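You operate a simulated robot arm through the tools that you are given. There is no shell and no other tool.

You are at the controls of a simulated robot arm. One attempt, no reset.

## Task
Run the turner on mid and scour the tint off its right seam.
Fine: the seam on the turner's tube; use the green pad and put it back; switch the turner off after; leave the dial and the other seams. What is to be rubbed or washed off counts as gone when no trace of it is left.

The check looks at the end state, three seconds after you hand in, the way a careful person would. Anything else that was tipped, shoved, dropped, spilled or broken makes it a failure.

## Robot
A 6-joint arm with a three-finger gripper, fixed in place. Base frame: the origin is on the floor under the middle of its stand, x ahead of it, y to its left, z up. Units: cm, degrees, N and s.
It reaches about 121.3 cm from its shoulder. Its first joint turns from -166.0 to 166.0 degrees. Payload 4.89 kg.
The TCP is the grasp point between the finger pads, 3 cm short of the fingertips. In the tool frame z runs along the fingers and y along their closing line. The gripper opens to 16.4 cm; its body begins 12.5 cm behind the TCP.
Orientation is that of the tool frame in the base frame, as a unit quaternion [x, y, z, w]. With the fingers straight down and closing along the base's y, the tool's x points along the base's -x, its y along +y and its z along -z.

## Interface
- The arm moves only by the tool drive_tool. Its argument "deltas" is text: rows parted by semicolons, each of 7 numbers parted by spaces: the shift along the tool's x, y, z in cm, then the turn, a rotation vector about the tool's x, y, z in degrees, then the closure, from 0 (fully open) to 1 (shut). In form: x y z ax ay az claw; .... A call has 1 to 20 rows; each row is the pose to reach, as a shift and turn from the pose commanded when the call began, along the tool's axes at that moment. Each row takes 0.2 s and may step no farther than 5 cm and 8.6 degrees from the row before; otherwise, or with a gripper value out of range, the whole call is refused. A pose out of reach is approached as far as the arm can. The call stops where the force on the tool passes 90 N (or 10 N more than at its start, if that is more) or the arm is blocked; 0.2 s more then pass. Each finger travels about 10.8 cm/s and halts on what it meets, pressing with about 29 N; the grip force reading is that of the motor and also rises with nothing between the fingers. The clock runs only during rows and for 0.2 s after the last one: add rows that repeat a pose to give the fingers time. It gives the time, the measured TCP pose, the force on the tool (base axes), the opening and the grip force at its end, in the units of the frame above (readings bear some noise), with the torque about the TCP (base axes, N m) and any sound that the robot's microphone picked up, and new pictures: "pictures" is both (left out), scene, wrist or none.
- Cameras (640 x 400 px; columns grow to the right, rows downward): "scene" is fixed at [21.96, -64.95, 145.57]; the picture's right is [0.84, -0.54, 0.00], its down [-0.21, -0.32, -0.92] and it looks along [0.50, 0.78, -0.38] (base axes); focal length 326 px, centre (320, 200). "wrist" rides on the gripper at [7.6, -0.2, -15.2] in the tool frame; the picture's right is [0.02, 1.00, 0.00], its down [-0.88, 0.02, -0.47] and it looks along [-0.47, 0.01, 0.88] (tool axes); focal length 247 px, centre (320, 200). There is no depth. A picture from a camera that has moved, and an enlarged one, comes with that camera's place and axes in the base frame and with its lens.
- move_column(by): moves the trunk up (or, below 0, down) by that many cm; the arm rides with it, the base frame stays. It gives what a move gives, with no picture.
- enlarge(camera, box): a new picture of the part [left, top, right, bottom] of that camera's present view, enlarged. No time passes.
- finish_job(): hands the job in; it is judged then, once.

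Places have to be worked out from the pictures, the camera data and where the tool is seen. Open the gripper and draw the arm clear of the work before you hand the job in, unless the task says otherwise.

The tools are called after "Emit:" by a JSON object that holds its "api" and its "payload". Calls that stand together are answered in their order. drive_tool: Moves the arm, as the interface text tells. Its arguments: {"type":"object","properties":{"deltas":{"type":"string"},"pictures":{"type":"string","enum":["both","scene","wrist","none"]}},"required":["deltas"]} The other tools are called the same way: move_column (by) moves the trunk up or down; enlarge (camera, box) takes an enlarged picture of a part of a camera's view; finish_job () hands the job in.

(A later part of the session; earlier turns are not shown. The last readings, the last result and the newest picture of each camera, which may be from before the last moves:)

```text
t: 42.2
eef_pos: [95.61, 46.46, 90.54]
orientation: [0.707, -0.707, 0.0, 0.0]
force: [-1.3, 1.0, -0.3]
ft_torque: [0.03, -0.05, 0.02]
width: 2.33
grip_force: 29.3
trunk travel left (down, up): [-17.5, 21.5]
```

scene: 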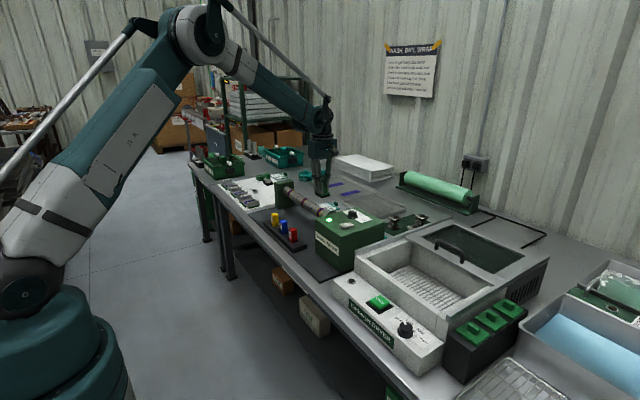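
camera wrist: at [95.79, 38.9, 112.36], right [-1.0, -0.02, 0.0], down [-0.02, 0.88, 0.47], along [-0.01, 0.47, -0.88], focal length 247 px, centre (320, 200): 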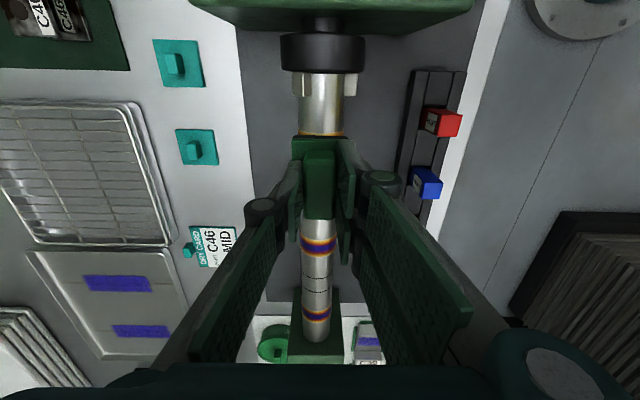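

Emit:
{"api": "drive_tool", "payload": {"deltas": "0 0 0.15 0 0 0 1; 0 0 0.25 0 0 0 1", "pictures": "none"}}

Emit:
{"api": "enlarge", "payload": {"camera": "scene", "box": [310, 180, 360, 225]}}

```text
t: 42.8
eef_pos: [95.54, 46.46, 90.63]
orientation: [-0.707, 0.707, 0.0, 0.001]
force: [10.8, 0.7, 26.8]
ft_torque: [0.0, -0.37, -0.02]
width: 2.32
grip_force: 29.1
trunk travel left (down, up): [-17.5, 21.5]
```

```text
8.89 times, centred on (335, 202) of scene
camera zoom: at [21.96, -64.95, 145.57], right [0.84, -0.54, 0.0], down [-0.21, -0.32, -0.92], along [0.5, 0.78, -0.38], focal length 2895 px, centre (187, 178)
```

zoom: 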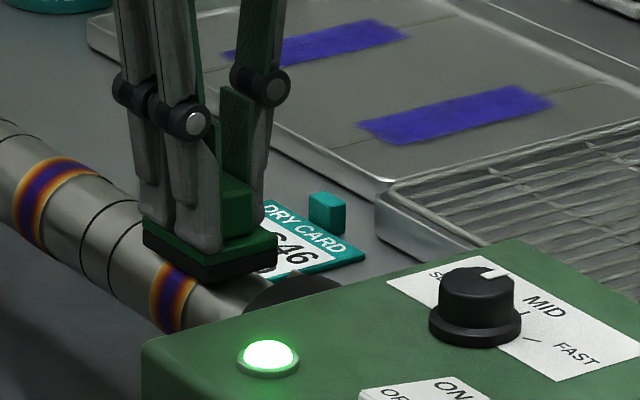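

Contact: about 27 N down with 11 N drag from the turning tube. I'll ease off slightly and hold the pad on the seam for a few seconds.

Emit:
{"api": "drive_tool", "payload": {"deltas": "0 0 -0.1 0 0 0 1; 0 0 -0.1 0 0 0 1; 0 0 -0.1 0 0 0 1; 0 0 -0.1 0 0 0 1; 0 0 -0.1 0 0 0 1; 0 0 -0.1 0 0 0 1; 0 0 -0.1 0 0 0 1; 0 0 -0.1 0 0 0 1; 0 0 -0.1 0 0 0 1; 0 0 -0.1 0 0 0 1", "pictures": "both"}}

Emit:
{"api": "enlarge", "payload": {"camera": "scene", "box": [310, 180, 360, 225]}}

Emit:
{"api": "enlarge", "payload": {"camera": "wrist", "box": [220, 60, 420, 260]}}

```text
t: 45.0
eef_pos: [95.49, 46.42, 90.39]
orientation: [0.708, -0.707, 0.0, 0.0]
force: [7.9, 0.3, 17.7]
ft_torque: [-0.04, -0.34, 0.0]
width: 2.28
grip_force: 29.5
trunk travel left (down, up): [-17.5, 21.5]
camera wrist: at [95.78, 38.69, 105.88], right [-1.0, -0.02, 0.0], down [-0.02, 0.88, 0.47], along [-0.01, 0.47, -0.88], focal length 247 px, centre (320, 200)
```

scene: 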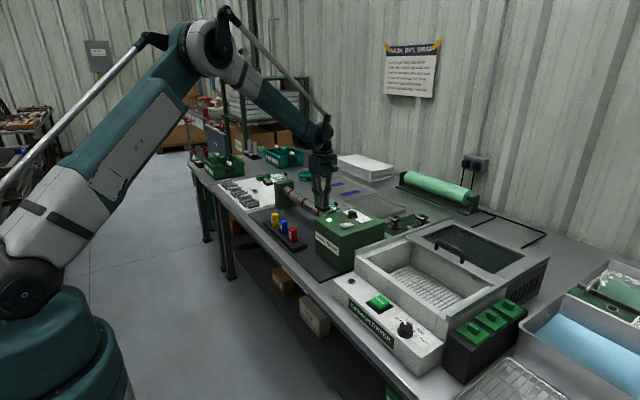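
wrist: 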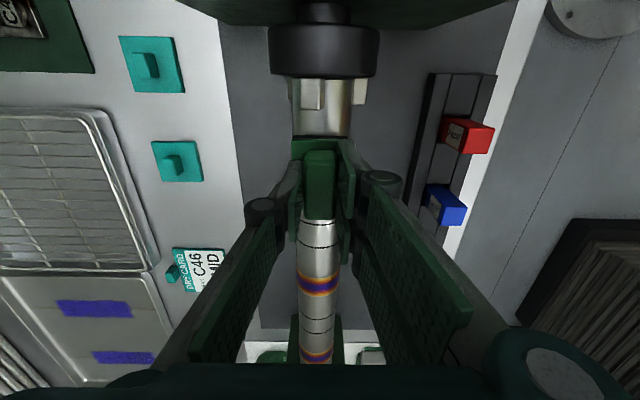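

```text
8.89 times, centred on (335, 202) of scene
camera zoom: at [21.96, -64.95, 145.57], right [0.84, -0.54, 0.0], down [-0.21, -0.32, -0.92], along [0.5, 0.78, -0.38], focal length 2895 px, centre (187, 178)
```

zoom: 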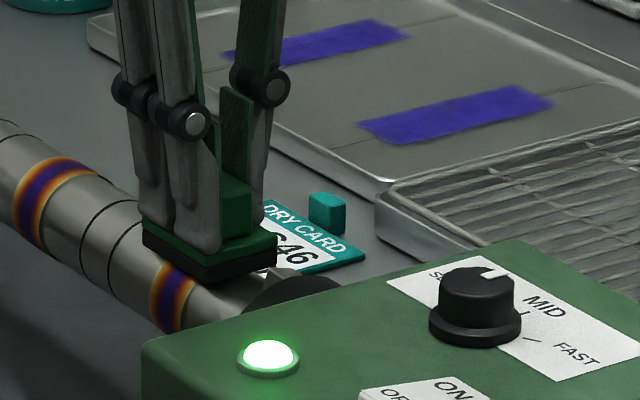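

```text
2.00 times, centred on (320, 160) of wrist
camera zoom: at [95.78, 38.69, 105.88], right [-1.0, -0.02, 0.0], down [-0.02, 0.88, 0.47], along [-0.01, 0.47, -0.88], focal length 494 px, centre (320, 280)
```

zoom: 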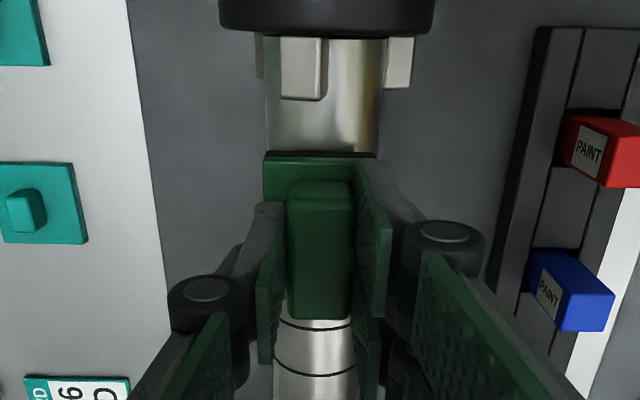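

The band is still visible; I'll keep scouring, adding a small back-and-forth along the tube that stays clear of the jaws.

Emit:
{"api": "drive_tool", "payload": {"deltas": "0 0 0 0 0 0 1; 0.2 0 0 0 0 0 1; 0.4 0 0 0 0 0 1; 0.2 0 0 0 0 0 1; 0 0 0 0 0 0 1; -0.2 0 0 0 0 0 1; -0.4 0 0 0 0 0 1; -0.2 0 0 0 0 0 1; 0 0 0 0 0 0 1; 0.2 0 0 0 0 0 1; 0.4 0 0 0 0 0 1; 0.2 0 0 0 0 0 1; 0 0 0 0 0 0 1; -0.2 0 0 0 0 0 1; -0.4 0 0 0 0 0 1; -0.2 0 0 0 0 0 1; 0 0 0 0 0 0 1; 0 0 0 0 0 0 1; 0 0 0 0 0 0 1; 0 0 0 0 0 0 1", "pictures": "none"}}

Emit:
{"api": "enlarge", "payload": {"camera": "scene", "box": [310, 180, 360, 225]}}

```text
t: 49.2
eef_pos: [95.49, 46.35, 90.43]
orientation: [-0.707, 0.707, 0.0, 0.0]
force: [10.9, -0.6, 27.2]
ft_torque: [-0.01, -0.52, 0.03]
width: 2.31
grip_force: 28.7
trunk travel left (down, up): [-17.5, 21.5]
```

```text
8.89 times, centred on (335, 202) of scene
camera zoom: at [21.96, -64.95, 145.57], right [0.84, -0.54, 0.0], down [-0.21, -0.32, -0.92], along [0.5, 0.78, -0.38], focal length 2895 px, centre (187, 178)
```

zoom: 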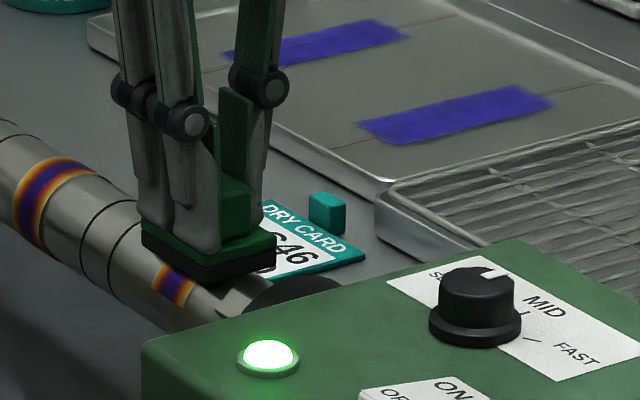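

It's working: part of the band around the tube is already gone. Continuing.

Emit:
{"api": "drive_tool", "payload": {"deltas": "0 0 0 0 0 0 1; 0.2 0 0 0 0 0 1; 0.4 0 0 0 0 0 1; 0.2 0 0 0 0 0 1; 0 0 0 0 0 0 1; -0.2 0 0 0 0 0 1; -0.4 0 0 0 0 0 1; -0.2 0 0 0 0 0 1; 0 0 0 0 0 0 1; 0.2 0 0 0 0 0 1; 0.4 0 0 0 0 0 1; 0.2 0 0 0 0 0 1; 0 0 0 0 0 0 1; -0.2 0 0 0 0 0 1; -0.4 0 0 0 0 0 1; -0.2 0 0 0 0 0 1; 0 0 0 0 0 0 1; 0 0 0 0 0 0 1; 0 0 0 0 0 0 1; 0 0 0 0 0 0 1", "pictures": "none"}}

Emit:
{"api": "enlarge", "payload": {"camera": "scene", "box": [310, 180, 360, 225]}}

```text
t: 53.4
eef_pos: [95.5, 46.24, 90.42]
orientation: [-0.707, 0.707, -0.001, 0.001]
force: [12.4, -0.1, 28.1]
ft_torque: [-0.02, -0.57, -0.01]
width: 2.32
grip_force: 29.4
trunk travel left (down, up): [-17.5, 21.5]
```

```text
8.89 times, centred on (335, 202) of scene
camera zoom: at [21.96, -64.95, 145.57], right [0.84, -0.54, 0.0], down [-0.21, -0.32, -0.92], along [0.5, 0.78, -0.38], focal length 2895 px, centre (187, 178)
```

zoom: 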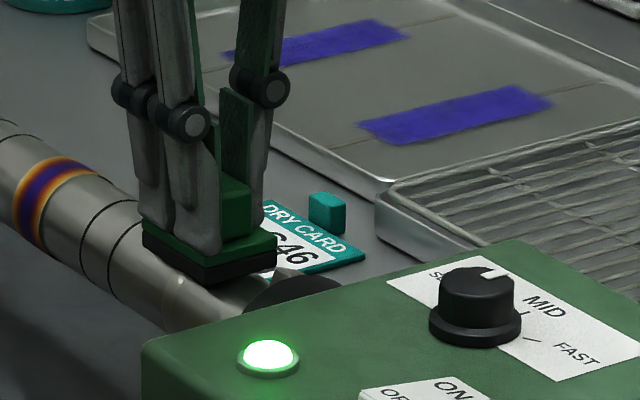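

The visible side looks clean now; the tube keeps turning, so I'll keep scouring and look at several instants to cover all sides.

Emit:
{"api": "drive_tool", "payload": {"deltas": "0.2 0 0 0 0 0 1; 0.5 0 0 0 0 0 1; 0.5 0 0 0 0 0 1; 0.2 0 0 0 0 0 1; -0.2 0 0 0 0 0 1; -0.5 0 0 0 0 0 1; -0.5 0 0 0 0 0 1; -0.2 0 0 0 0 0 1; 0 0 0 0 0 0 1; 0 0 0 0 0 0 1; 0 0 0 0 0 0 1; 0 0 0 0 0 0 1", "pictures": "none"}}

Emit:
{"api": "enlarge", "payload": {"camera": "scene", "box": [320, 195, 345, 220]}}

Emit:
{"api": "drive_tool", "payload": {"deltas": "0 0 0 0 0 0 1; 0 0 0 0 0 0 1", "pictures": "none"}}

Emit:
{"api": "enlarge", "payload": {"camera": "scene", "box": [320, 195, 345, 220]}}

Emit:
{"api": "drive_tool", "payload": {"deltas": "0 0 0 0 0 0 1; 0 0 0 0 0 0 1", "pictures": "none"}}

Emit:
{"api": "enlarge", "payload": {"camera": "scene", "box": [320, 195, 345, 220]}}

```text
t: 56.0
eef_pos: [95.51, 46.28, 90.56]
orientation: [0.708, -0.707, 0.001, -0.001]
force: [10.4, -0.2, 24.6]
ft_torque: [-0.02, -0.44, -0.02]
width: 2.32
grip_force: 29.2
trunk travel left (down, up): [-17.5, 21.5]
```

```text
16.00 times, centred on (332, 208) of scene
camera zoom: at [21.96, -64.95, 145.57], right [0.84, -0.54, 0.0], down [-0.21, -0.32, -0.92], along [0.5, 0.78, -0.38], focal length 5211 px, centre (120, 80)
```

zoom: 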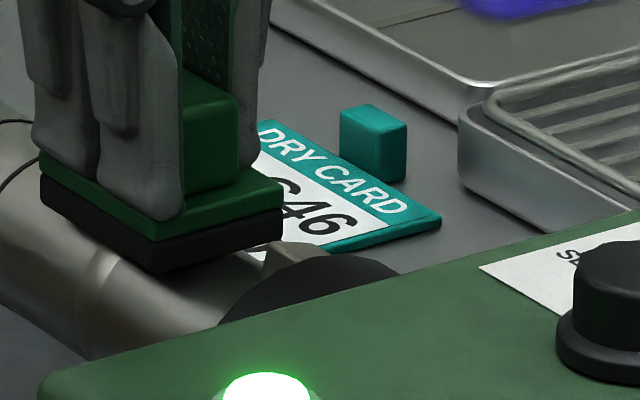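

```text
t: 56.6
eef_pos: [95.42, 46.33, 90.62]
orientation: [0.707, -0.707, 0.001, 0.0]
force: [11.0, 0.6, 25.6]
ft_torque: [0.01, -0.48, 0.01]
width: 2.34
grip_force: 28.8
trunk travel left (down, up): [-17.5, 21.5]
```

```text
16.00 times, centred on (332, 208) of scene
camera zoom: at [21.96, -64.95, 145.57], right [0.84, -0.54, 0.0], down [-0.21, -0.32, -0.92], along [0.5, 0.78, -0.38], focal length 5211 px, centre (120, 80)
```

zoom: 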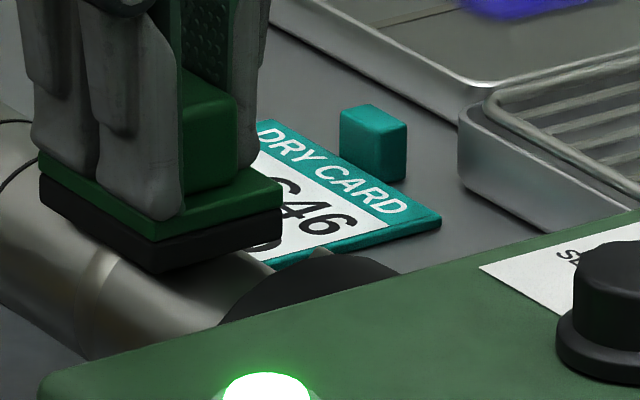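

```text
t: 57.2
eef_pos: [95.45, 46.39, 90.53]
orientation: [0.707, -0.707, 0.0, 0.0]
force: [11.6, 0.3, 25.7]
ft_torque: [-0.02, -0.49, -0.02]
width: 2.32
grip_force: 28.9
trunk travel left (down, up): [-17.5, 21.5]
```

```text
16.00 times, centred on (332, 208) of scene
camera zoom: at [21.96, -64.95, 145.57], right [0.84, -0.54, 0.0], down [-0.21, -0.32, -0.92], along [0.5, 0.78, -0.38], focal length 5211 px, centre (120, 80)
```

zoom: 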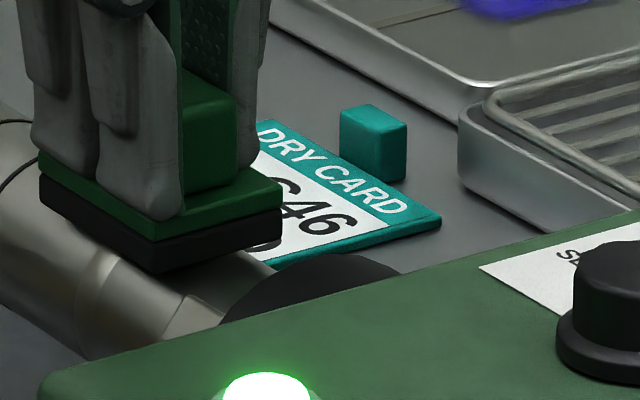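

Only a faint brownish hint remains. I'll scour several more seconds to make sure no trace is left.

Emit:
{"api": "drive_tool", "payload": {"deltas": "0.2 0 0 0 0 0 1; 0.5 0 0 0 0 0 1; 0.7 0 0 0 0 0 1; 0.7 0 0 0 0 0 1; 0.7 0 0 0 0 0 1; 0.5 0 0 0 0 0 1; 0.2 0 0 0 0 0 1; 0 0 0 0 0 0 1; -0.2 0 0 0 0 0 1; -0.5 0 0 0 0 0 1; -0.7 0 0 0 0 0 1; -0.7 0 0 0 0 0 1; -0.7 0 0 0 0 0 1; -0.5 0 0 0 0 0 1; -0.2 0 0 0 0 0 1; 0 0 0 0 0 0 1; 0 0 0 0 0 0 1; 0 0 0 0 0 0 1; 0 0 0 0 0 0 1; 0 0 0 0 0 0 1", "pictures": "none"}}

Emit:
{"api": "enlarge", "payload": {"camera": "scene", "box": [320, 195, 345, 220]}}

Emit:
{"api": "drive_tool", "payload": {"deltas": "0.2 0 0 0 0 0 1; 0.5 0 0 0 0 0 1; 0.7 0 0 0 0 0 1; 0.7 0 0 0 0 0 1; 0.7 0 0 0 0 0 1; 0.5 0 0 0 0 0 1; 0.2 0 0 0 0 0 1; 0 0 0 0 0 0 1; -0.2 0 0 0 0 0 1; -0.5 0 0 0 0 0 1; -0.7 0 0 0 0 0 1; -0.7 0 0 0 0 0 1; -0.7 0 0 0 0 0 1; -0.5 0 0 0 0 0 1; -0.2 0 0 0 0 0 1; 0 0 0 0 0 0 1; 0 0 0 0 0 0 1; 0 0 0 0 0 0 1; 0 0 0 0 0 0 1; 0 0 0 0 0 0 1", "pictures": "none"}}

Emit:
{"api": "enlarge", "payload": {"camera": "scene", "box": [320, 195, 345, 220]}}

```text
t: 61.4
eef_pos: [95.47, 46.39, 90.6]
orientation: [-0.707, 0.707, 0.0, 0.0]
force: [8.8, -0.5, 20.3]
ft_torque: [0.0, -0.4, 0.02]
width: 2.3
grip_force: 29.2
trunk travel left (down, up): [-17.5, 21.5]
```

```text
16.00 times, centred on (332, 208) of scene
camera zoom: at [21.96, -64.95, 145.57], right [0.84, -0.54, 0.0], down [-0.21, -0.32, -0.92], along [0.5, 0.78, -0.38], focal length 5211 px, centre (120, 80)
```

zoom: 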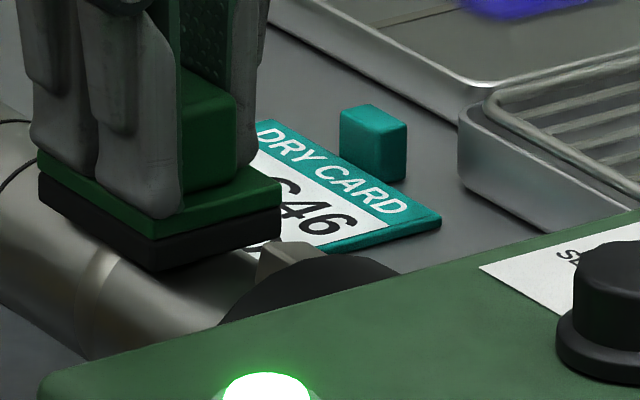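

```text
t: 65.6
eef_pos: [95.39, 46.39, 90.5]
orientation: [-0.706, 0.708, 0.0, 0.0]
force: [9.4, -0.1, 21.2]
ft_torque: [-0.01, -0.43, 0.02]
width: 2.33
grip_force: 29.2
trunk travel left (down, up): [-17.5, 21.5]
```

```text
16.00 times, centred on (332, 208) of scene
camera zoom: at [21.96, -64.95, 145.57], right [0.84, -0.54, 0.0], down [-0.21, -0.32, -0.92], along [0.5, 0.78, -0.38], focal length 5211 px, centre (120, 80)
```

zoom: 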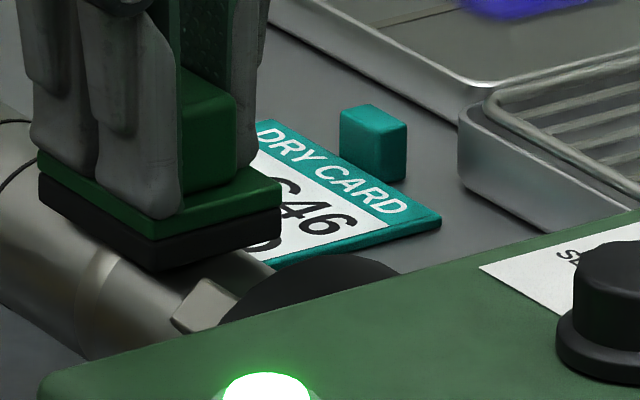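

From here the band looks like bare weld bead. I'll lift the pad off and move along the tube so that the wrist camera can inspect the seam close up while it turns.

Emit:
{"api": "drive_tool", "payload": {"deltas": "0 0 -1 0 0 0 1; 0 0 -4 0 0 0 1; -2 0 -7 0 0 0 1; -5 0 -7 0 0 0 1; -7 0 -7 0 0 0 1; -7 0 -7 0 0 0 1", "pictures": "wrist"}}

Emit:
{"api": "enlarge", "payload": {"camera": "wrist", "box": [270, 0, 370, 140]}}

Emit:
{"api": "drive_tool", "payload": {"deltas": "0 0 0 0 0 0 1; 0 0 0 0 0 0 1", "pictures": "none"}}

Emit:
{"api": "enlarge", "payload": {"camera": "wrist", "box": [270, 0, 370, 140]}}

Emit:
{"api": "enlarge", "payload": {"camera": "scene", "box": [310, 180, 350, 220]}}

```text
t: 67.0
eef_pos: [95.6, 53.75, 97.51]
orientation: [0.708, -0.706, 0.0, 0.0]
force: [0.2, 0.9, -0.5]
ft_torque: [-0.08, 0.04, -0.02]
width: 2.33
grip_force: 29.0
trunk travel left (down, up): [-17.5, 21.5]
camera wrist: at [95.83, 46.01, 112.78], right [-1.0, -0.02, 0.0], down [-0.02, 0.88, 0.47], along [-0.01, 0.47, -0.88], focal length 247 px, centre (320, 200)
```

wrist: 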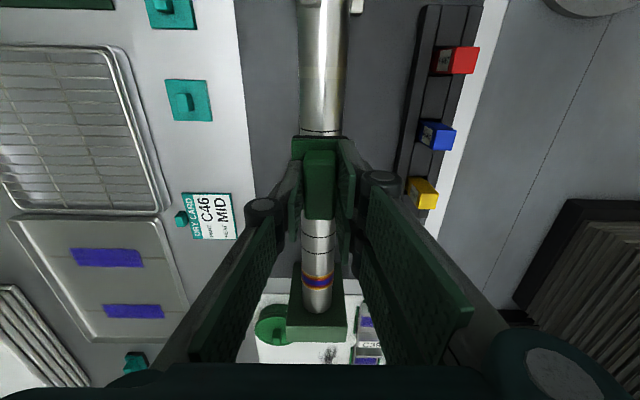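

```text
2.86 times, centred on (320, 70) of wrist
camera zoom: at [95.83, 46.01, 112.78], right [-1.0, -0.02, 0.0], down [-0.02, 0.88, 0.47], along [-0.01, 0.47, -0.88], focal length 706 px, centre (320, 571)
```

zoom: 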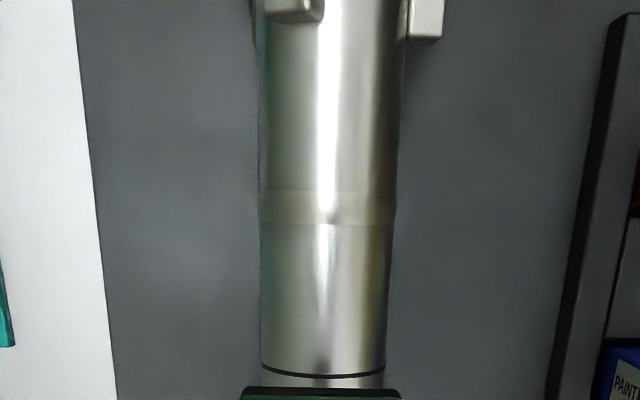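

```text
t: 67.6
eef_pos: [95.56, 53.63, 97.46]
orientation: [-0.707, 0.707, 0.0, 0.0]
force: [0.3, 0.3, -0.2]
ft_torque: [0.03, -0.02, 0.05]
width: 2.34
grip_force: 28.3
trunk travel left (down, up): [-17.5, 21.5]
```

```text
2.86 times, centred on (320, 70) of wrist
camera zoom: at [95.81, 45.95, 112.81], right [-1.0, -0.02, 0.0], down [-0.02, 0.88, 0.47], along [-0.01, 0.47, -0.88], focal length 706 px, centre (320, 571)
```

zoom: 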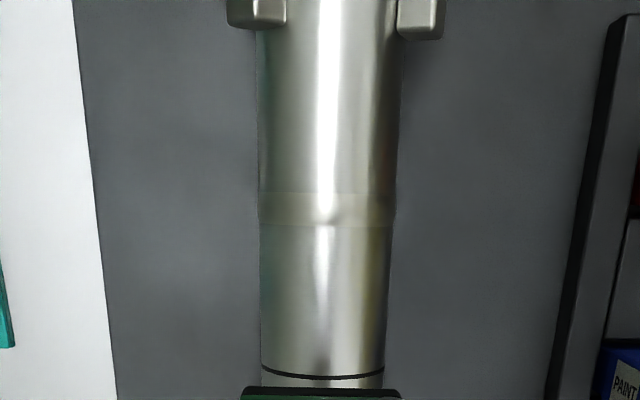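

```text
10.00 times, centred on (330, 200) of scene
camera zoom: at [21.96, -64.95, 145.57], right [0.84, -0.54, 0.0], down [-0.21, -0.32, -0.92], along [0.5, 0.78, -0.38], focal length 3257 px, centre (220, 200)
```

zoom: 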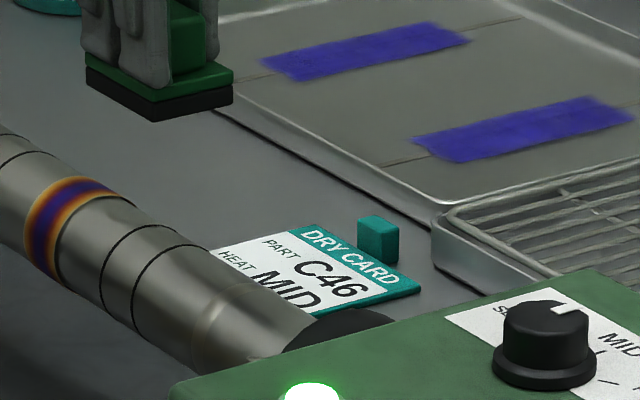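

There's a faint yellowish strip on the weld line; I'll zoom in harder at several instants to tell residue from bare weld bead.

Emit:
{"api": "enlarge", "payload": {"camera": "wrist", "box": [290, 55, 350, 95]}}

Emit:
{"api": "drive_tool", "payload": {"deltas": "0 0 0 0 0 0 1", "pictures": "none"}}

Emit:
{"api": "enlarge", "payload": {"camera": "wrist", "box": [290, 55, 350, 95]}}

Emit:
{"api": "drive_tool", "payload": {"deltas": "0 0 0 0 0 0 1; 0 0 0 0 0 0 1; 0 0 0 0 0 0 1", "pictures": "none"}}

Emit:
{"api": "enlarge", "payload": {"camera": "wrist", "box": [290, 55, 350, 95]}}

Emit:
{"api": "enlarge", "payload": {"camera": "scene", "box": [322, 198, 342, 220]}}

```text
10.00 times, centred on (320, 75) of wrist
camera zoom: at [95.81, 45.95, 112.81], right [-1.0, -0.02, 0.0], down [-0.02, 0.88, 0.47], along [-0.01, 0.47, -0.88], focal length 2470 px, centre (320, 1450)
```

zoom: 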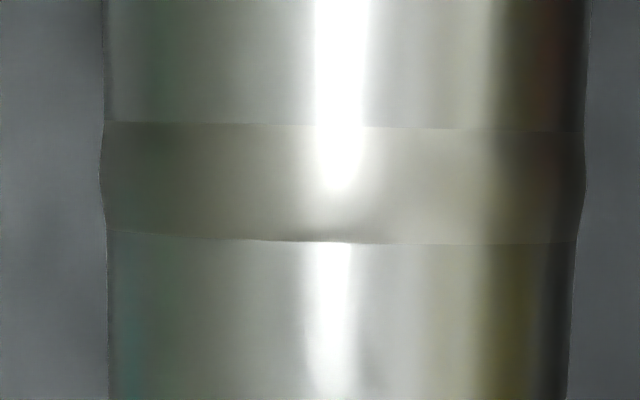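

```text
t: 68.0
eef_pos: [95.64, 53.64, 97.47]
orientation: [0.707, -0.707, 0.0, 0.0]
force: [0.0, -0.1, -0.3]
ft_torque: [-0.02, 0.03, -0.07]
width: 2.3
grip_force: 28.9
trunk travel left (down, up): [-17.5, 21.5]
```

```text
10.00 times, centred on (320, 75) of wrist
camera zoom: at [95.82, 45.95, 112.8], right [-1.0, -0.02, 0.0], down [-0.02, 0.88, 0.47], along [-0.01, 0.47, -0.88], focal length 2470 px, centre (320, 1450)
```

zoom: 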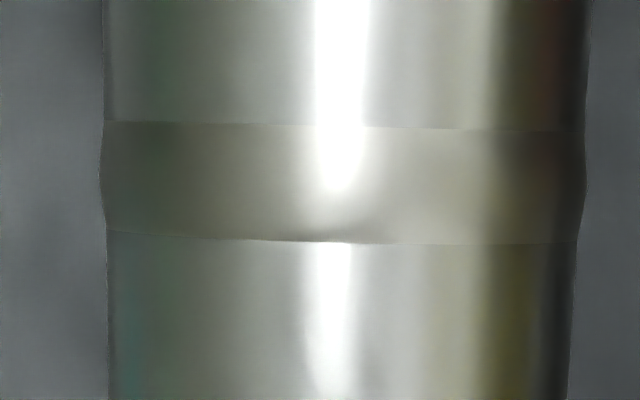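

```text
t: 68.8
eef_pos: [95.72, 53.68, 97.48]
orientation: [0.707, -0.707, 0.0, 0.0]
force: [0.1, 0.8, -0.6]
ft_torque: [0.0, -0.01, 0.0]
width: 2.35
grip_force: 29.9
trunk travel left (down, up): [-17.5, 21.5]
```

```text
10.00 times, centred on (320, 75) of wrist
camera zoom: at [95.82, 45.95, 112.81], right [-1.0, -0.02, 0.0], down [-0.02, 0.88, 0.47], along [-0.01, 0.47, -0.88], focal length 2470 px, centre (320, 1450)
```

zoom: 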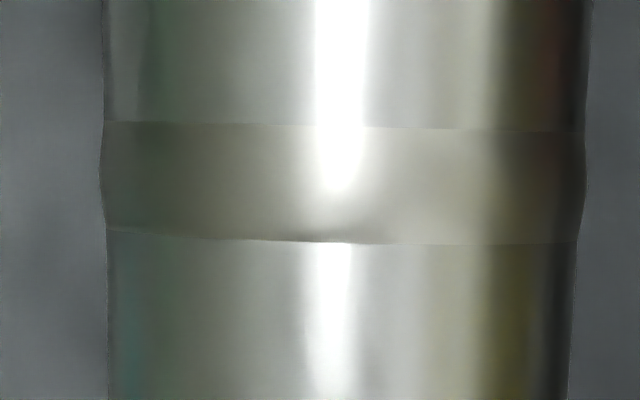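

```text
16.00 times, centred on (332, 209) of scene
camera zoom: at [21.96, -64.95, 145.57], right [0.84, -0.54, 0.0], down [-0.21, -0.32, -0.92], along [0.5, 0.78, -0.38], focal length 5211 px, centre (128, 56)
```

zoom: 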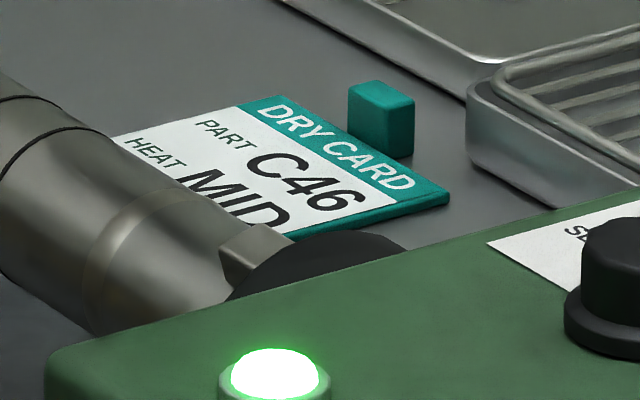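

The strip has sharp edges, is raised and evenly metallic on every instant, so it looks like the bare weld bead; the side tones are static reflections. For certainty I'll give it one more short pass and compare.

Emit:
{"api": "drive_tool", "payload": {"deltas": "2.5 0 0 0 0 0 1; 5 0 0 0 0 0 1; 7 0 2 0 0 0 1; 7 0 5 0 0 0 1; 7 0 6.4 0 0 0 1; 7 0 6.9 0 0 0 1; 7 0 7 0 0 0 1; 7.4 0 7 0 0 0 1; 7.8 0 7 0 0 0 1; 7.8 0 7 0 0 0 1; 7.4 0 7 0 0 0 1; 7 0 7 0 0 0 1; 6.6 0 7 0 0 0 1; 6.2 0 7 0 0 0 1; 6.2 0 7 0 0 0 1; 6.6 0 7 0 0 0 1; 7 0 7 0 0 0 1; 7 0 7 0 0 0 1; 7 0 7 0 0 0 1; 7 0 7 0 0 0 1", "pictures": "none"}}

Emit:
{"api": "drive_tool", "payload": {"deltas": "0 0 0 0 0 0 1; 0.4 0 0 0 0 0 1; 0.8 0 0 0 0 0 1; 0.8 0 0 0 0 0 1; 0.4 0 0 0 0 0 1; 0 0 0 0 0 0 1; -0.4 0 0 0 0 0 1; -0.8 0 0 0 0 0 1; -0.8 0 0 0 0 0 1; -0.4 0 0 0 0 0 1; 0 0 0 0 0 0 1; 0 0 0 0 0 0 1; 0 0 0 0 0 0 1; 0 0 0 0 0 0 1; 0 0 0 0 0 0 1", "pictures": "none"}}

Emit:
{"api": "drive_tool", "payload": {"deltas": "0 0 -1 0 0 0 1; 0 0 -4 0 0 0 1; -2 0 -7 0 0 0 1; -5 0 -7 0 0 0 1; -7 0 -7 0 0 0 1; -7 0 -7 0 0 0 1", "pictures": "wrist"}}

Emit:
{"api": "enlarge", "payload": {"camera": "wrist", "box": [290, 55, 350, 95]}}

Emit:
{"api": "enlarge", "payload": {"camera": "wrist", "box": [270, 0, 370, 140]}}

```text
t: 73.0
eef_pos: [95.46, 46.38, 90.54]
orientation: [-0.707, 0.707, 0.0, 0.001]
force: [13.1, -1.5, 32.3]
ft_torque: [0.02, -0.59, 0.01]
width: 2.35
grip_force: 29.3
trunk travel left (down, up): [-17.5, 21.5]
```

```text
t: 76.2
eef_pos: [95.51, 46.5, 90.55]
orientation: [-0.707, 0.707, 0.0, 0.0]
force: [7.0, 0.1, 16.0]
ft_torque: [0.03, -0.28, 0.02]
width: 2.34
grip_force: 28.6
trunk travel left (down, up): [-17.5, 21.5]
```

```text
t: 77.6
eef_pos: [95.51, 53.45, 97.4]
orientation: [0.707, -0.707, 0.0, 0.0]
force: [0.4, 0.1, 0.5]
ft_torque: [-0.09, 0.01, -0.02]
width: 2.34
grip_force: 28.8
trunk travel left (down, up): [-17.5, 21.5]
camera wrist: at [95.85, 45.71, 112.7], right [-1.0, -0.02, 0.0], down [-0.02, 0.88, 0.47], along [-0.01, 0.47, -0.88], focal length 247 px, centre (320, 200)
```

wrist: 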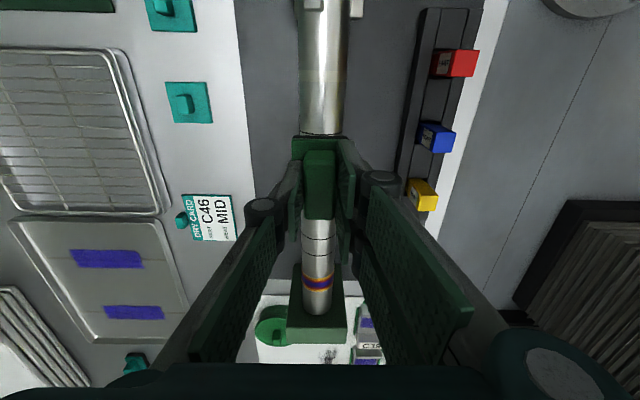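

```text
10.00 times, centred on (320, 75) of wrist
camera zoom: at [95.85, 45.71, 112.7], right [-1.0, -0.02, 0.0], down [-0.02, 0.88, 0.47], along [-0.01, 0.47, -0.88], focal length 2470 px, centre (320, 1450)
```

zoom: 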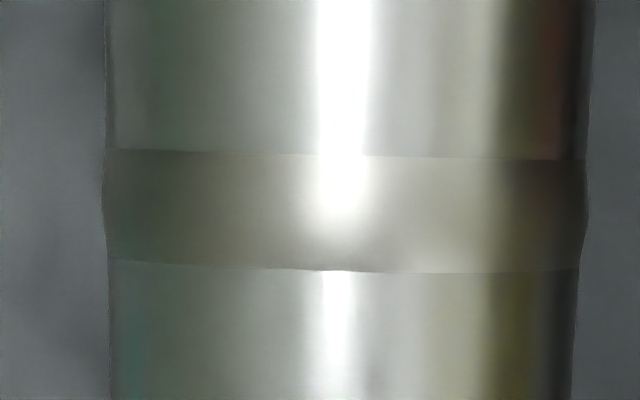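

```text
2.86 times, centred on (320, 70) of wrist
camera zoom: at [95.85, 45.71, 112.7], right [-1.0, -0.02, 0.0], down [-0.02, 0.88, 0.47], along [-0.01, 0.47, -0.88], focal length 706 px, centre (320, 571)
```

zoom: 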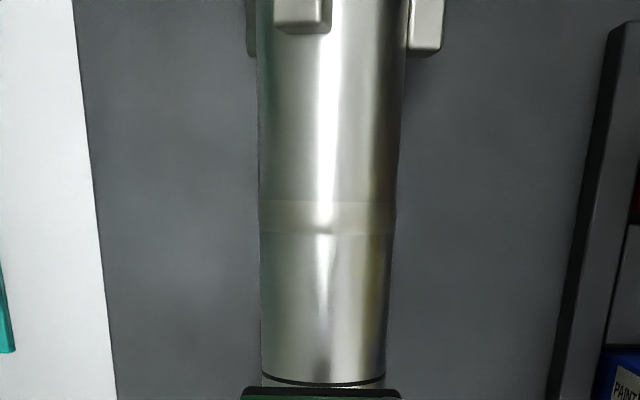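

Unchanged by the extra pass, so that strip is the bead itself. I'll check two more rotation phases before putting the pad back.

Emit:
{"api": "drive_tool", "payload": {"deltas": "0 0 0 0 0 0 1", "pictures": "none"}}

Emit:
{"api": "enlarge", "payload": {"camera": "wrist", "box": [285, 0, 355, 130]}}

Emit:
{"api": "drive_tool", "payload": {"deltas": "0 0 0 0 0 0 1; 0 0 0 0 0 0 1", "pictures": "none"}}

Emit:
{"api": "enlarge", "payload": {"camera": "wrist", "box": [285, 0, 355, 130]}}

Emit:
{"api": "drive_tool", "payload": {"deltas": "0 0 0 0 0 0 1; 0 0 0 0 0 0 1; 0 0 0 0 0 0 1", "pictures": "none"}}

Emit:
{"api": "enlarge", "payload": {"camera": "wrist", "box": [285, 0, 355, 130]}}

```text
t: 78.0
eef_pos: [95.47, 53.47, 97.43]
orientation: [0.708, -0.706, 0.0, 0.0]
force: [-0.8, -0.1, 1.2]
ft_torque: [-0.04, -0.02, 0.01]
width: 2.34
grip_force: 28.5
trunk travel left (down, up): [-17.5, 21.5]
```

```text
3.08 times, centred on (320, 65) of wrist
camera zoom: at [95.84, 45.66, 112.72], right [-1.0, -0.02, 0.0], down [-0.02, 0.88, 0.47], along [-0.01, 0.47, -0.88], focal length 760 px, centre (320, 615)
```

zoom: 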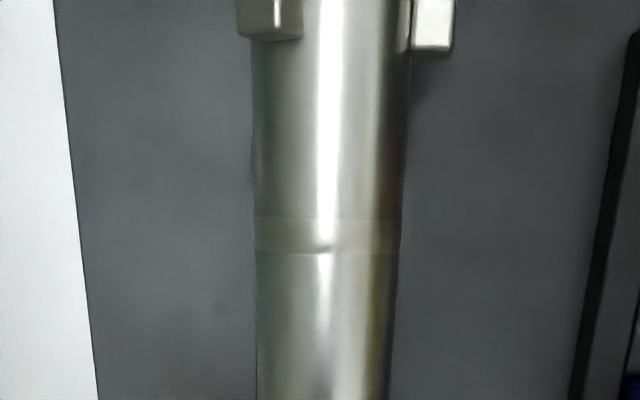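

```text
t: 78.6
eef_pos: [95.46, 53.32, 97.44]
orientation: [-0.707, 0.707, 0.001, 0.0]
force: [0.3, -1.0, -1.0]
ft_torque: [-0.03, 0.01, -0.04]
width: 2.31
grip_force: 29.1
trunk travel left (down, up): [-17.5, 21.5]
```

```text
3.08 times, centred on (320, 65) of wrist
camera zoom: at [95.84, 45.65, 112.72], right [-1.0, -0.02, 0.0], down [-0.02, 0.88, 0.47], along [-0.01, 0.47, -0.88], focal length 760 px, centre (320, 615)
```

zoom: 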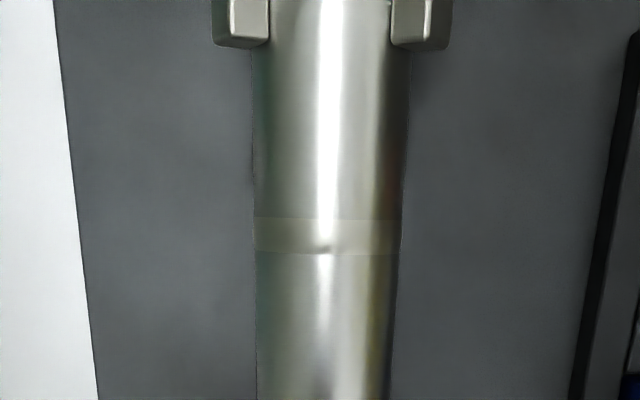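

```text
t: 79.4
eef_pos: [95.53, 53.44, 97.48]
orientation: [-0.707, 0.708, -0.001, 0.0]
force: [0.5, 0.7, -0.1]
ft_torque: [-0.01, -0.02, 0.01]
width: 2.34
grip_force: 29.0
trunk travel left (down, up): [-17.5, 21.5]
```

```text
3.08 times, centred on (320, 65) of wrist
camera zoom: at [95.84, 45.65, 112.72], right [-1.0, -0.02, 0.0], down [-0.02, 0.88, 0.47], along [-0.01, 0.47, -0.88], focal length 760 px, centre (320, 615)
```

zoom: 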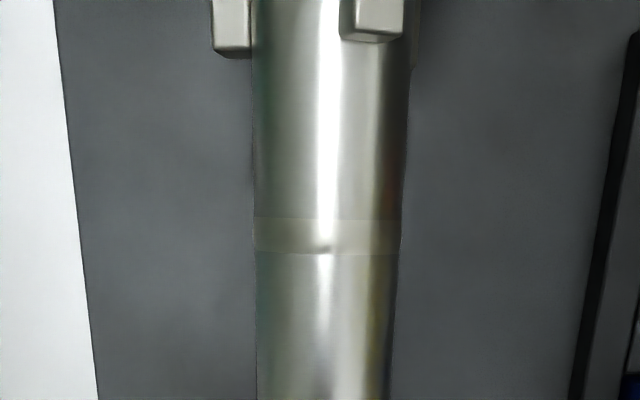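

All sides of the seam are clean. Now I'll carry the pad back to its original spot, stopping just above the plate first.

Emit:
{"api": "drive_tool", "payload": {"deltas": "0 0 -2.5 0 0 0 1; -3.3 2.3 -2.5 0 0 0 1; -6.6 4.6 -2.5 0 0 0 1; -9.9 6.9 -2.5 0 0 0 1; -13.2 9.2 -2.5 0 0 0 1; -16.5 11.5 -2.5 0 0 0 1; -19.8 13.8 -2.5 0 0 0 1; -23.05 16.1 -2.5 0 0 0 1; -23.05 16.1 1.5 0 0 0 1; -23.05 16.1 5.5 0 0 0 1; -23.05 16.1 9.5 0 0 0 1; -23.05 16.1 13.5 0 0 0 1; -23.05 16.1 16.5 0 0 0 1; -23.05 16.1 18.25 0 0 0 1; -23.05 16.1 18.25 0 0 0 1; -23.05 16.1 18.25 0 0 0 1", "pictures": "both"}}

Emit:
{"api": "enlarge", "payload": {"camera": "scene", "box": [240, 170, 310, 240]}}

```text
t: 82.8
eef_pos: [79.42, 76.33, 79.16]
orientation: [-0.707, 0.707, 0.0, 0.0]
force: [-0.8, -0.7, -0.7]
ft_torque: [0.0, 0.01, 0.0]
width: 2.32
grip_force: 28.9
trunk travel left (down, up): [-17.5, 21.5]
camera wrist: at [79.67, 68.66, 94.44], right [-1.0, -0.02, 0.0], down [-0.02, 0.88, 0.47], along [-0.01, 0.47, -0.88], focal length 247 px, centre (320, 200)
```

scene: 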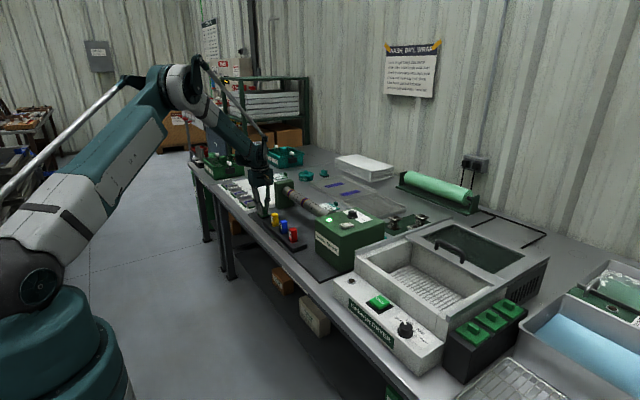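
wrist: 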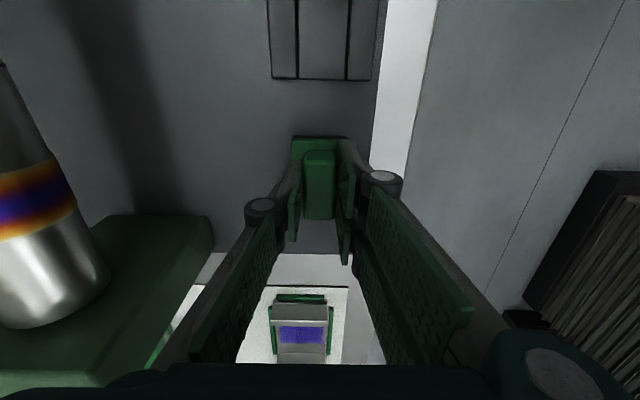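

```text
5.71 times, centred on (275, 205) of scene
camera zoom: at [21.96, -64.95, 145.57], right [0.84, -0.54, 0.0], down [-0.21, -0.32, -0.92], along [0.5, 0.78, -0.38], focal length 1861 px, centre (577, 171)
```

zoom: 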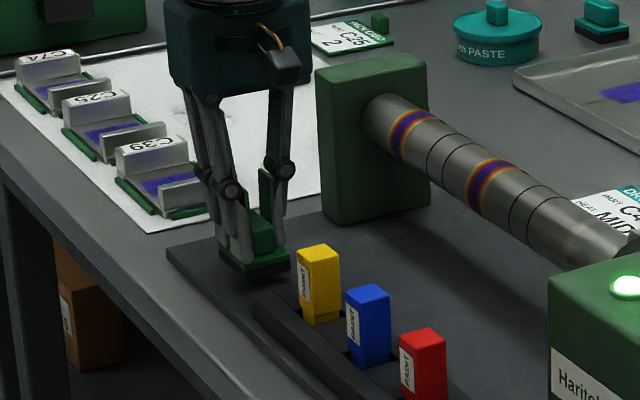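

The pad hangs about 1.4 cm above its spot; lowering gently until I feel the plate.

Emit:
{"api": "drive_tool", "payload": {"deltas": "0 0 0.6 0 0 0 1; 0 0 1.1 0 0 0 1; 0 0 1.1 0 0 0 1", "pictures": "none"}}

Emit:
{"api": "drive_tool", "payload": {"deltas": "0 0 0.15 0 0 0 1; 0 0 0.25 0 0 0 1", "pictures": "none"}}

```text
t: 83.6
eef_pos: [79.45, 76.39, 78.05]
orientation: [-0.707, 0.707, 0.0, 0.0]
force: [0.6, -0.4, -1.4]
ft_torque: [0.05, -0.02, 0.01]
width: 2.3
grip_force: 28.7
trunk travel left (down, up): [-17.5, 21.5]
```

```text
t: 84.2
eef_pos: [79.37, 76.46, 77.96]
orientation: [-0.707, 0.708, 0.0, 0.0]
force: [0.3, -0.7, -0.3]
ft_torque: [0.01, 0.0, 0.01]
width: 2.34
grip_force: 28.8
trunk travel left (down, up): [-17.5, 21.5]
```

Emit:
{"api": "drive_tool", "payload": {"deltas": "0 0 0.1 0 0 0 1; 0 0 0.15 0 0 0 1", "pictures": "none"}}

Emit:
{"api": "enlarge", "payload": {"camera": "scene", "box": [250, 195, 290, 235]}}

```text
t: 84.8
eef_pos: [79.37, 76.46, 77.82]
orientation: [-0.707, 0.707, 0.0, 0.0]
force: [0.8, -3.7, 6.3]
ft_torque: [-0.13, 0.06, 0.0]
width: 2.34
grip_force: 28.7
trunk travel left (down, up): [-17.5, 21.5]
```

```text
10.00 times, centred on (270, 215) of scene
camera zoom: at [21.96, -64.95, 145.57], right [0.84, -0.54, 0.0], down [-0.21, -0.32, -0.92], along [0.5, 0.78, -0.38], focal length 3257 px, centre (820, 50)
```

zoom: 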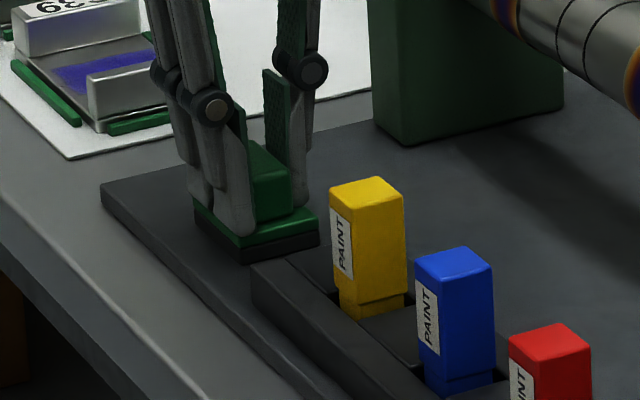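

Contact at 6 N — the pad is on the plate. Opening the fingers and lifting straight up.

Emit:
{"api": "drive_tool", "payload": {"deltas": "0 0 0 0 0 0 0.85; 0 0 0 0 0 0 0.7; 0 0 0 0 0 0 0.5; 0 0 0 0 0 0 0.5; 0 0 0 0 0 0 0.5; 0 0 -2 0 0 0 0.5; 0 0 -6 0 0 0 0.5; 0 0 -10.5 0 0 0 0.5; 0 0 -15 0 0 0 0.5; 0 0 -19 0 0 0 0.5; 0 0 -19 0 0 0 0.5", "pictures": "both"}}

Emit:
{"api": "enlarge", "payload": {"camera": "scene", "box": [245, 195, 310, 245]}}

Emit:
{"api": "enlarge", "payload": {"camera": "wrist", "box": [280, 95, 350, 175]}}

```text
t: 87.2
eef_pos: [79.48, 76.65, 96.65]
orientation: [-0.707, 0.707, 0.0, 0.0]
force: [-0.5, -0.4, 0.4]
ft_torque: [0.02, -0.02, 0.0]
width: 8.19
grip_force: 0.2
trunk travel left (down, up): [-17.5, 21.5]
camera wrist: at [79.63, 68.75, 112.0], right [-1.0, -0.02, 0.0], down [-0.02, 0.88, 0.47], along [-0.01, 0.47, -0.88], focal length 247 px, centre (320, 200)
```

scene: 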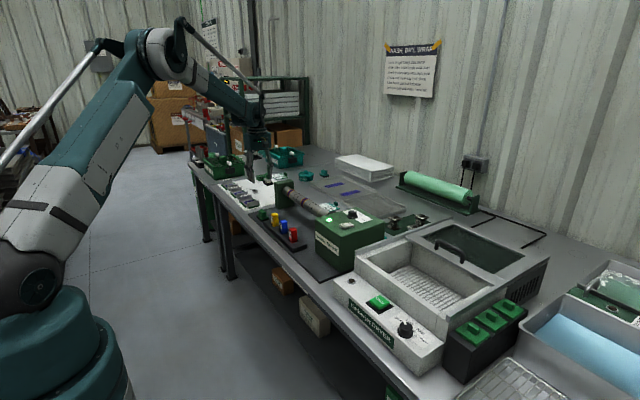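
wrist: 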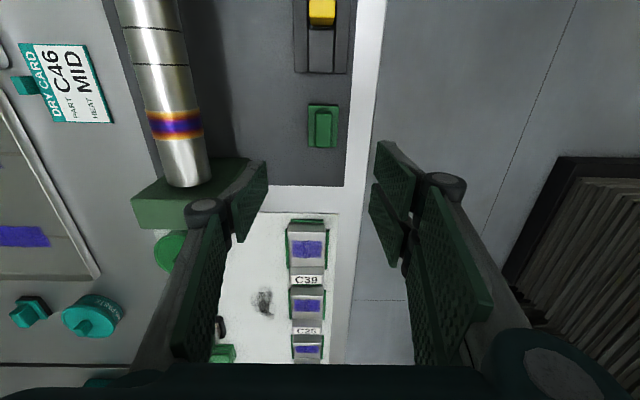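

```text
8.00 times, centred on (278, 220) of scene
camera zoom: at [21.96, -64.95, 145.57], right [0.84, -0.54, 0.0], down [-0.21, -0.32, -0.92], along [0.5, 0.78, -0.38], focal length 2605 px, centre (660, 40)
```

zoom: 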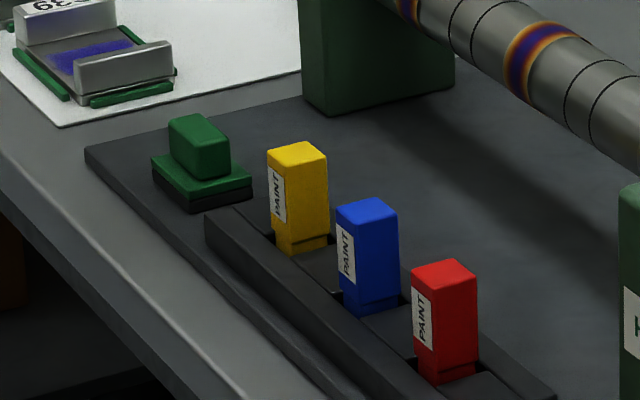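

```text
5.00 times, centred on (315, 135) of wrist
camera zoom: at [79.63, 68.75, 112.0], right [-1.0, -0.02, 0.0], down [-0.02, 0.88, 0.47], along [-0.01, 0.47, -0.88], focal length 1235 px, centre (345, 525)
```

zoom: 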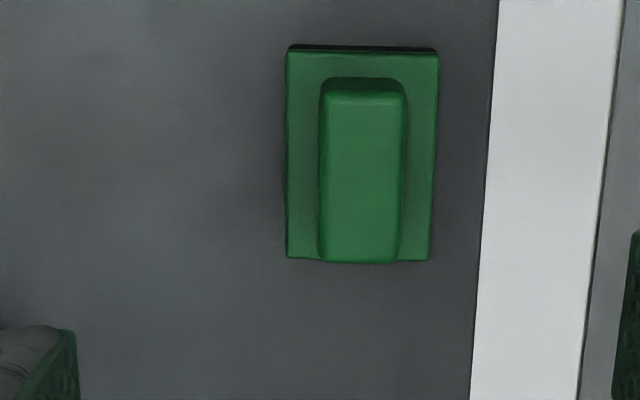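

The pad is upright and back on its spot (within about half a centimetre). Now to the switch: I'll turn the tool back, shut the fingers, and go above the OFF end at about (88.2, 21.6).

Emit:
{"api": "drive_tool", "payload": {"deltas": "4.617 -0.558 -0.333 0 0 7.5 0.5; 9.233 -1.117 -0.667 0 0 15 0.5; 13.85 -1.675 -1 0 0 22.5 0.6; 18.467 -2.233 -1.333 0 0 30 0.7; 23.083 -2.792 -1.667 0 0 37.5 0.8; 27.7 -3.35 -2 0 0 45 0.9; 32.317 -3.908 -2.333 0 0 52.5 1; 36.933 -4.467 -2.667 0 0 60 1; 41.55 -5.025 -3 0 0 67.5 1; 46.167 -5.583 -3.333 0 0 75 1; 50.783 -6.142 -3.667 0 0 82.5 1; 55.4 -6.7 -4 0 0 90 1; 55.4 -6.7 -4 0 0 90 1; 55.4 -6.7 -4 0 0 90 1", "pictures": "both"}}

Emit:
{"api": "enlarge", "payload": {"camera": "wrist", "box": [260, 60, 420, 220]}}

```text
t: 90.2
eef_pos: [86.12, 21.13, 100.8]
orientation: [0.0, 1.0, 0.0, 0.0]
force: [-0.5, 0.1, -1.3]
ft_torque: [0.08, 0.01, 0.02]
width: 0.0
grip_force: 29.3
trunk travel left (down, up): [-17.5, 21.5]
camera wrist: at [78.67, 20.86, 116.07], right [-0.02, 1.0, 0.0], down [0.88, 0.02, 0.47], along [0.47, 0.01, -0.88], focal length 247 px, centre (320, 200)
```

scene: 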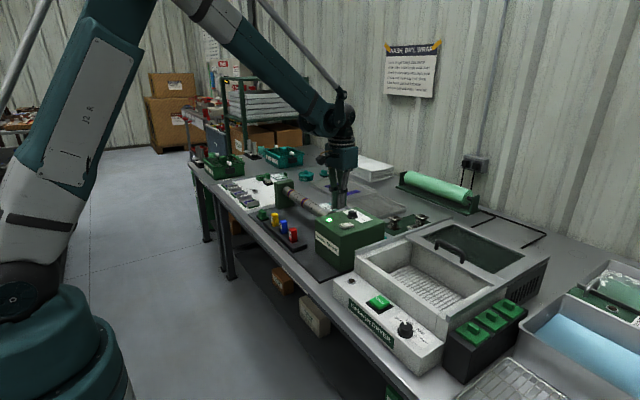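
wrist: 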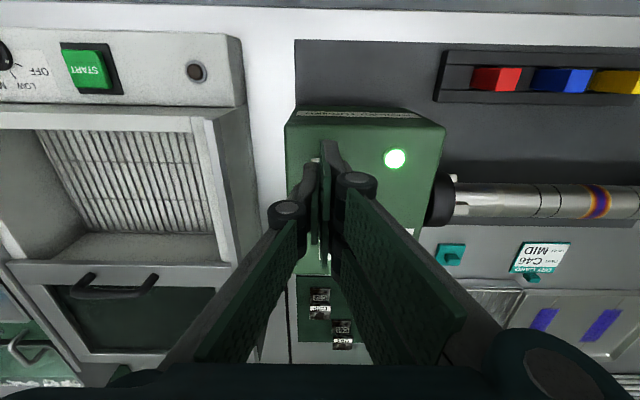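

```text
2.50 times, centred on (340, 140) of wrist
camera zoom: at [78.67, 20.86, 116.07], right [-0.02, 1.0, 0.0], down [0.88, 0.02, 0.47], along [0.47, 0.01, -0.88], focal length 617 px, centre (270, 350)
```

zoom: 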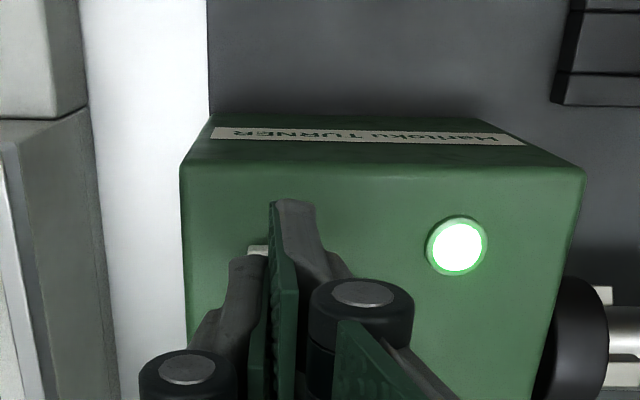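

The far fingertip should come down on the OFF end. I'll descend to just above and then press in small steps as before.

Emit:
{"api": "drive_tool", "payload": {"deltas": "0 0 3 0 0 0 1; 0 0 6 0 0 0 1; 0 0 6.9 0 0 0 1; 0 0 6.9 0 0 0 1", "pictures": "none"}}

Emit:
{"api": "enlarge", "payload": {"camera": "scene", "box": [325, 190, 385, 245]}}

```text
t: 91.2
eef_pos: [86.16, 21.05, 93.81]
orientation: [0.0, 1.0, 0.0, 0.0]
force: [-0.3, 0.1, -0.6]
ft_torque: [-0.01, 0.05, 0.0]
width: 0.01
grip_force: 29.3
trunk travel left (down, up): [-17.5, 21.5]
```

```text
7.27 times, centred on (355, 218) of scene
camera zoom: at [21.96, -64.95, 145.57], right [0.84, -0.54, 0.0], down [-0.21, -0.32, -0.92], along [0.5, 0.78, -0.38], focal length 2368 px, centre (66, 73)
```

zoom: 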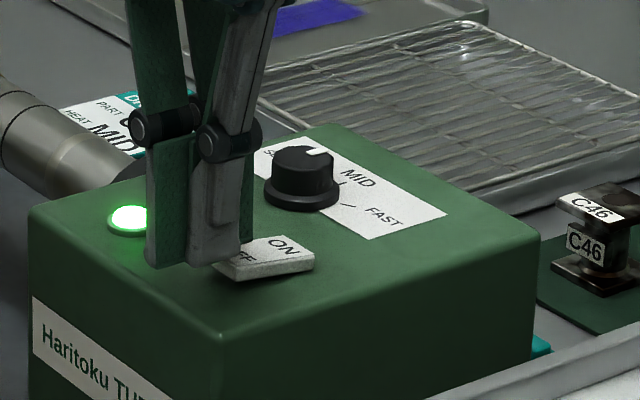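

Emit:
{"api": "drive_tool", "payload": {"deltas": "0 0 0.2 0 0 0 1; 0 0 0.4 0 0 0 1; 0 0 0.6 0 0 0 1", "pictures": "none"}}

Emit:
{"api": "drive_tool", "payload": {"deltas": "0 0 0.15 0 0 0 1; 0 0 0.3 0 0 0 1", "pictures": "none"}}

Emit:
{"api": "enlarge", "payload": {"camera": "scene", "box": [325, 190, 385, 245]}}

```text
t: 92.0
eef_pos: [86.03, 20.98, 92.97]
orientation: [0.0, 1.0, 0.0, 0.0]
force: [1.2, -0.2, 0.2]
ft_torque: [-0.01, -0.02, -0.01]
width: 0.0
grip_force: 28.6
trunk travel left (down, up): [-17.5, 21.5]
```

```text
t: 92.6
eef_pos: [86.22, 21.05, 92.79]
orientation: [0.0, 1.0, 0.001, 0.0]
force: [-0.4, -0.4, -1.0]
ft_torque: [0.01, -0.01, -0.04]
width: 0.0
grip_force: 45.1
trunk travel left (down, up): [-17.5, 21.5]
```

```text
7.27 times, centred on (355, 218) of scene
camera zoom: at [21.96, -64.95, 145.57], right [0.84, -0.54, 0.0], down [-0.21, -0.32, -0.92], along [0.5, 0.78, -0.38], focal length 2368 px, centre (66, 73)
```

zoom: 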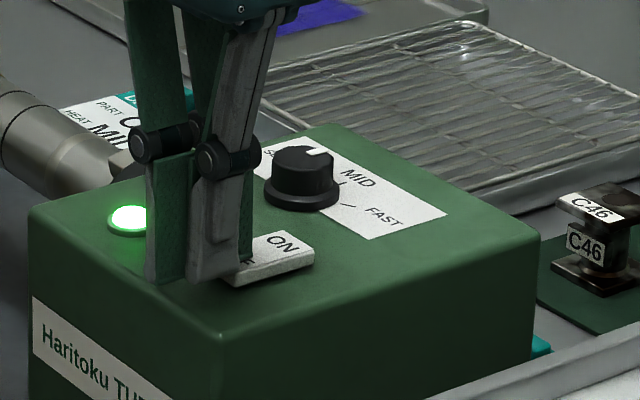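

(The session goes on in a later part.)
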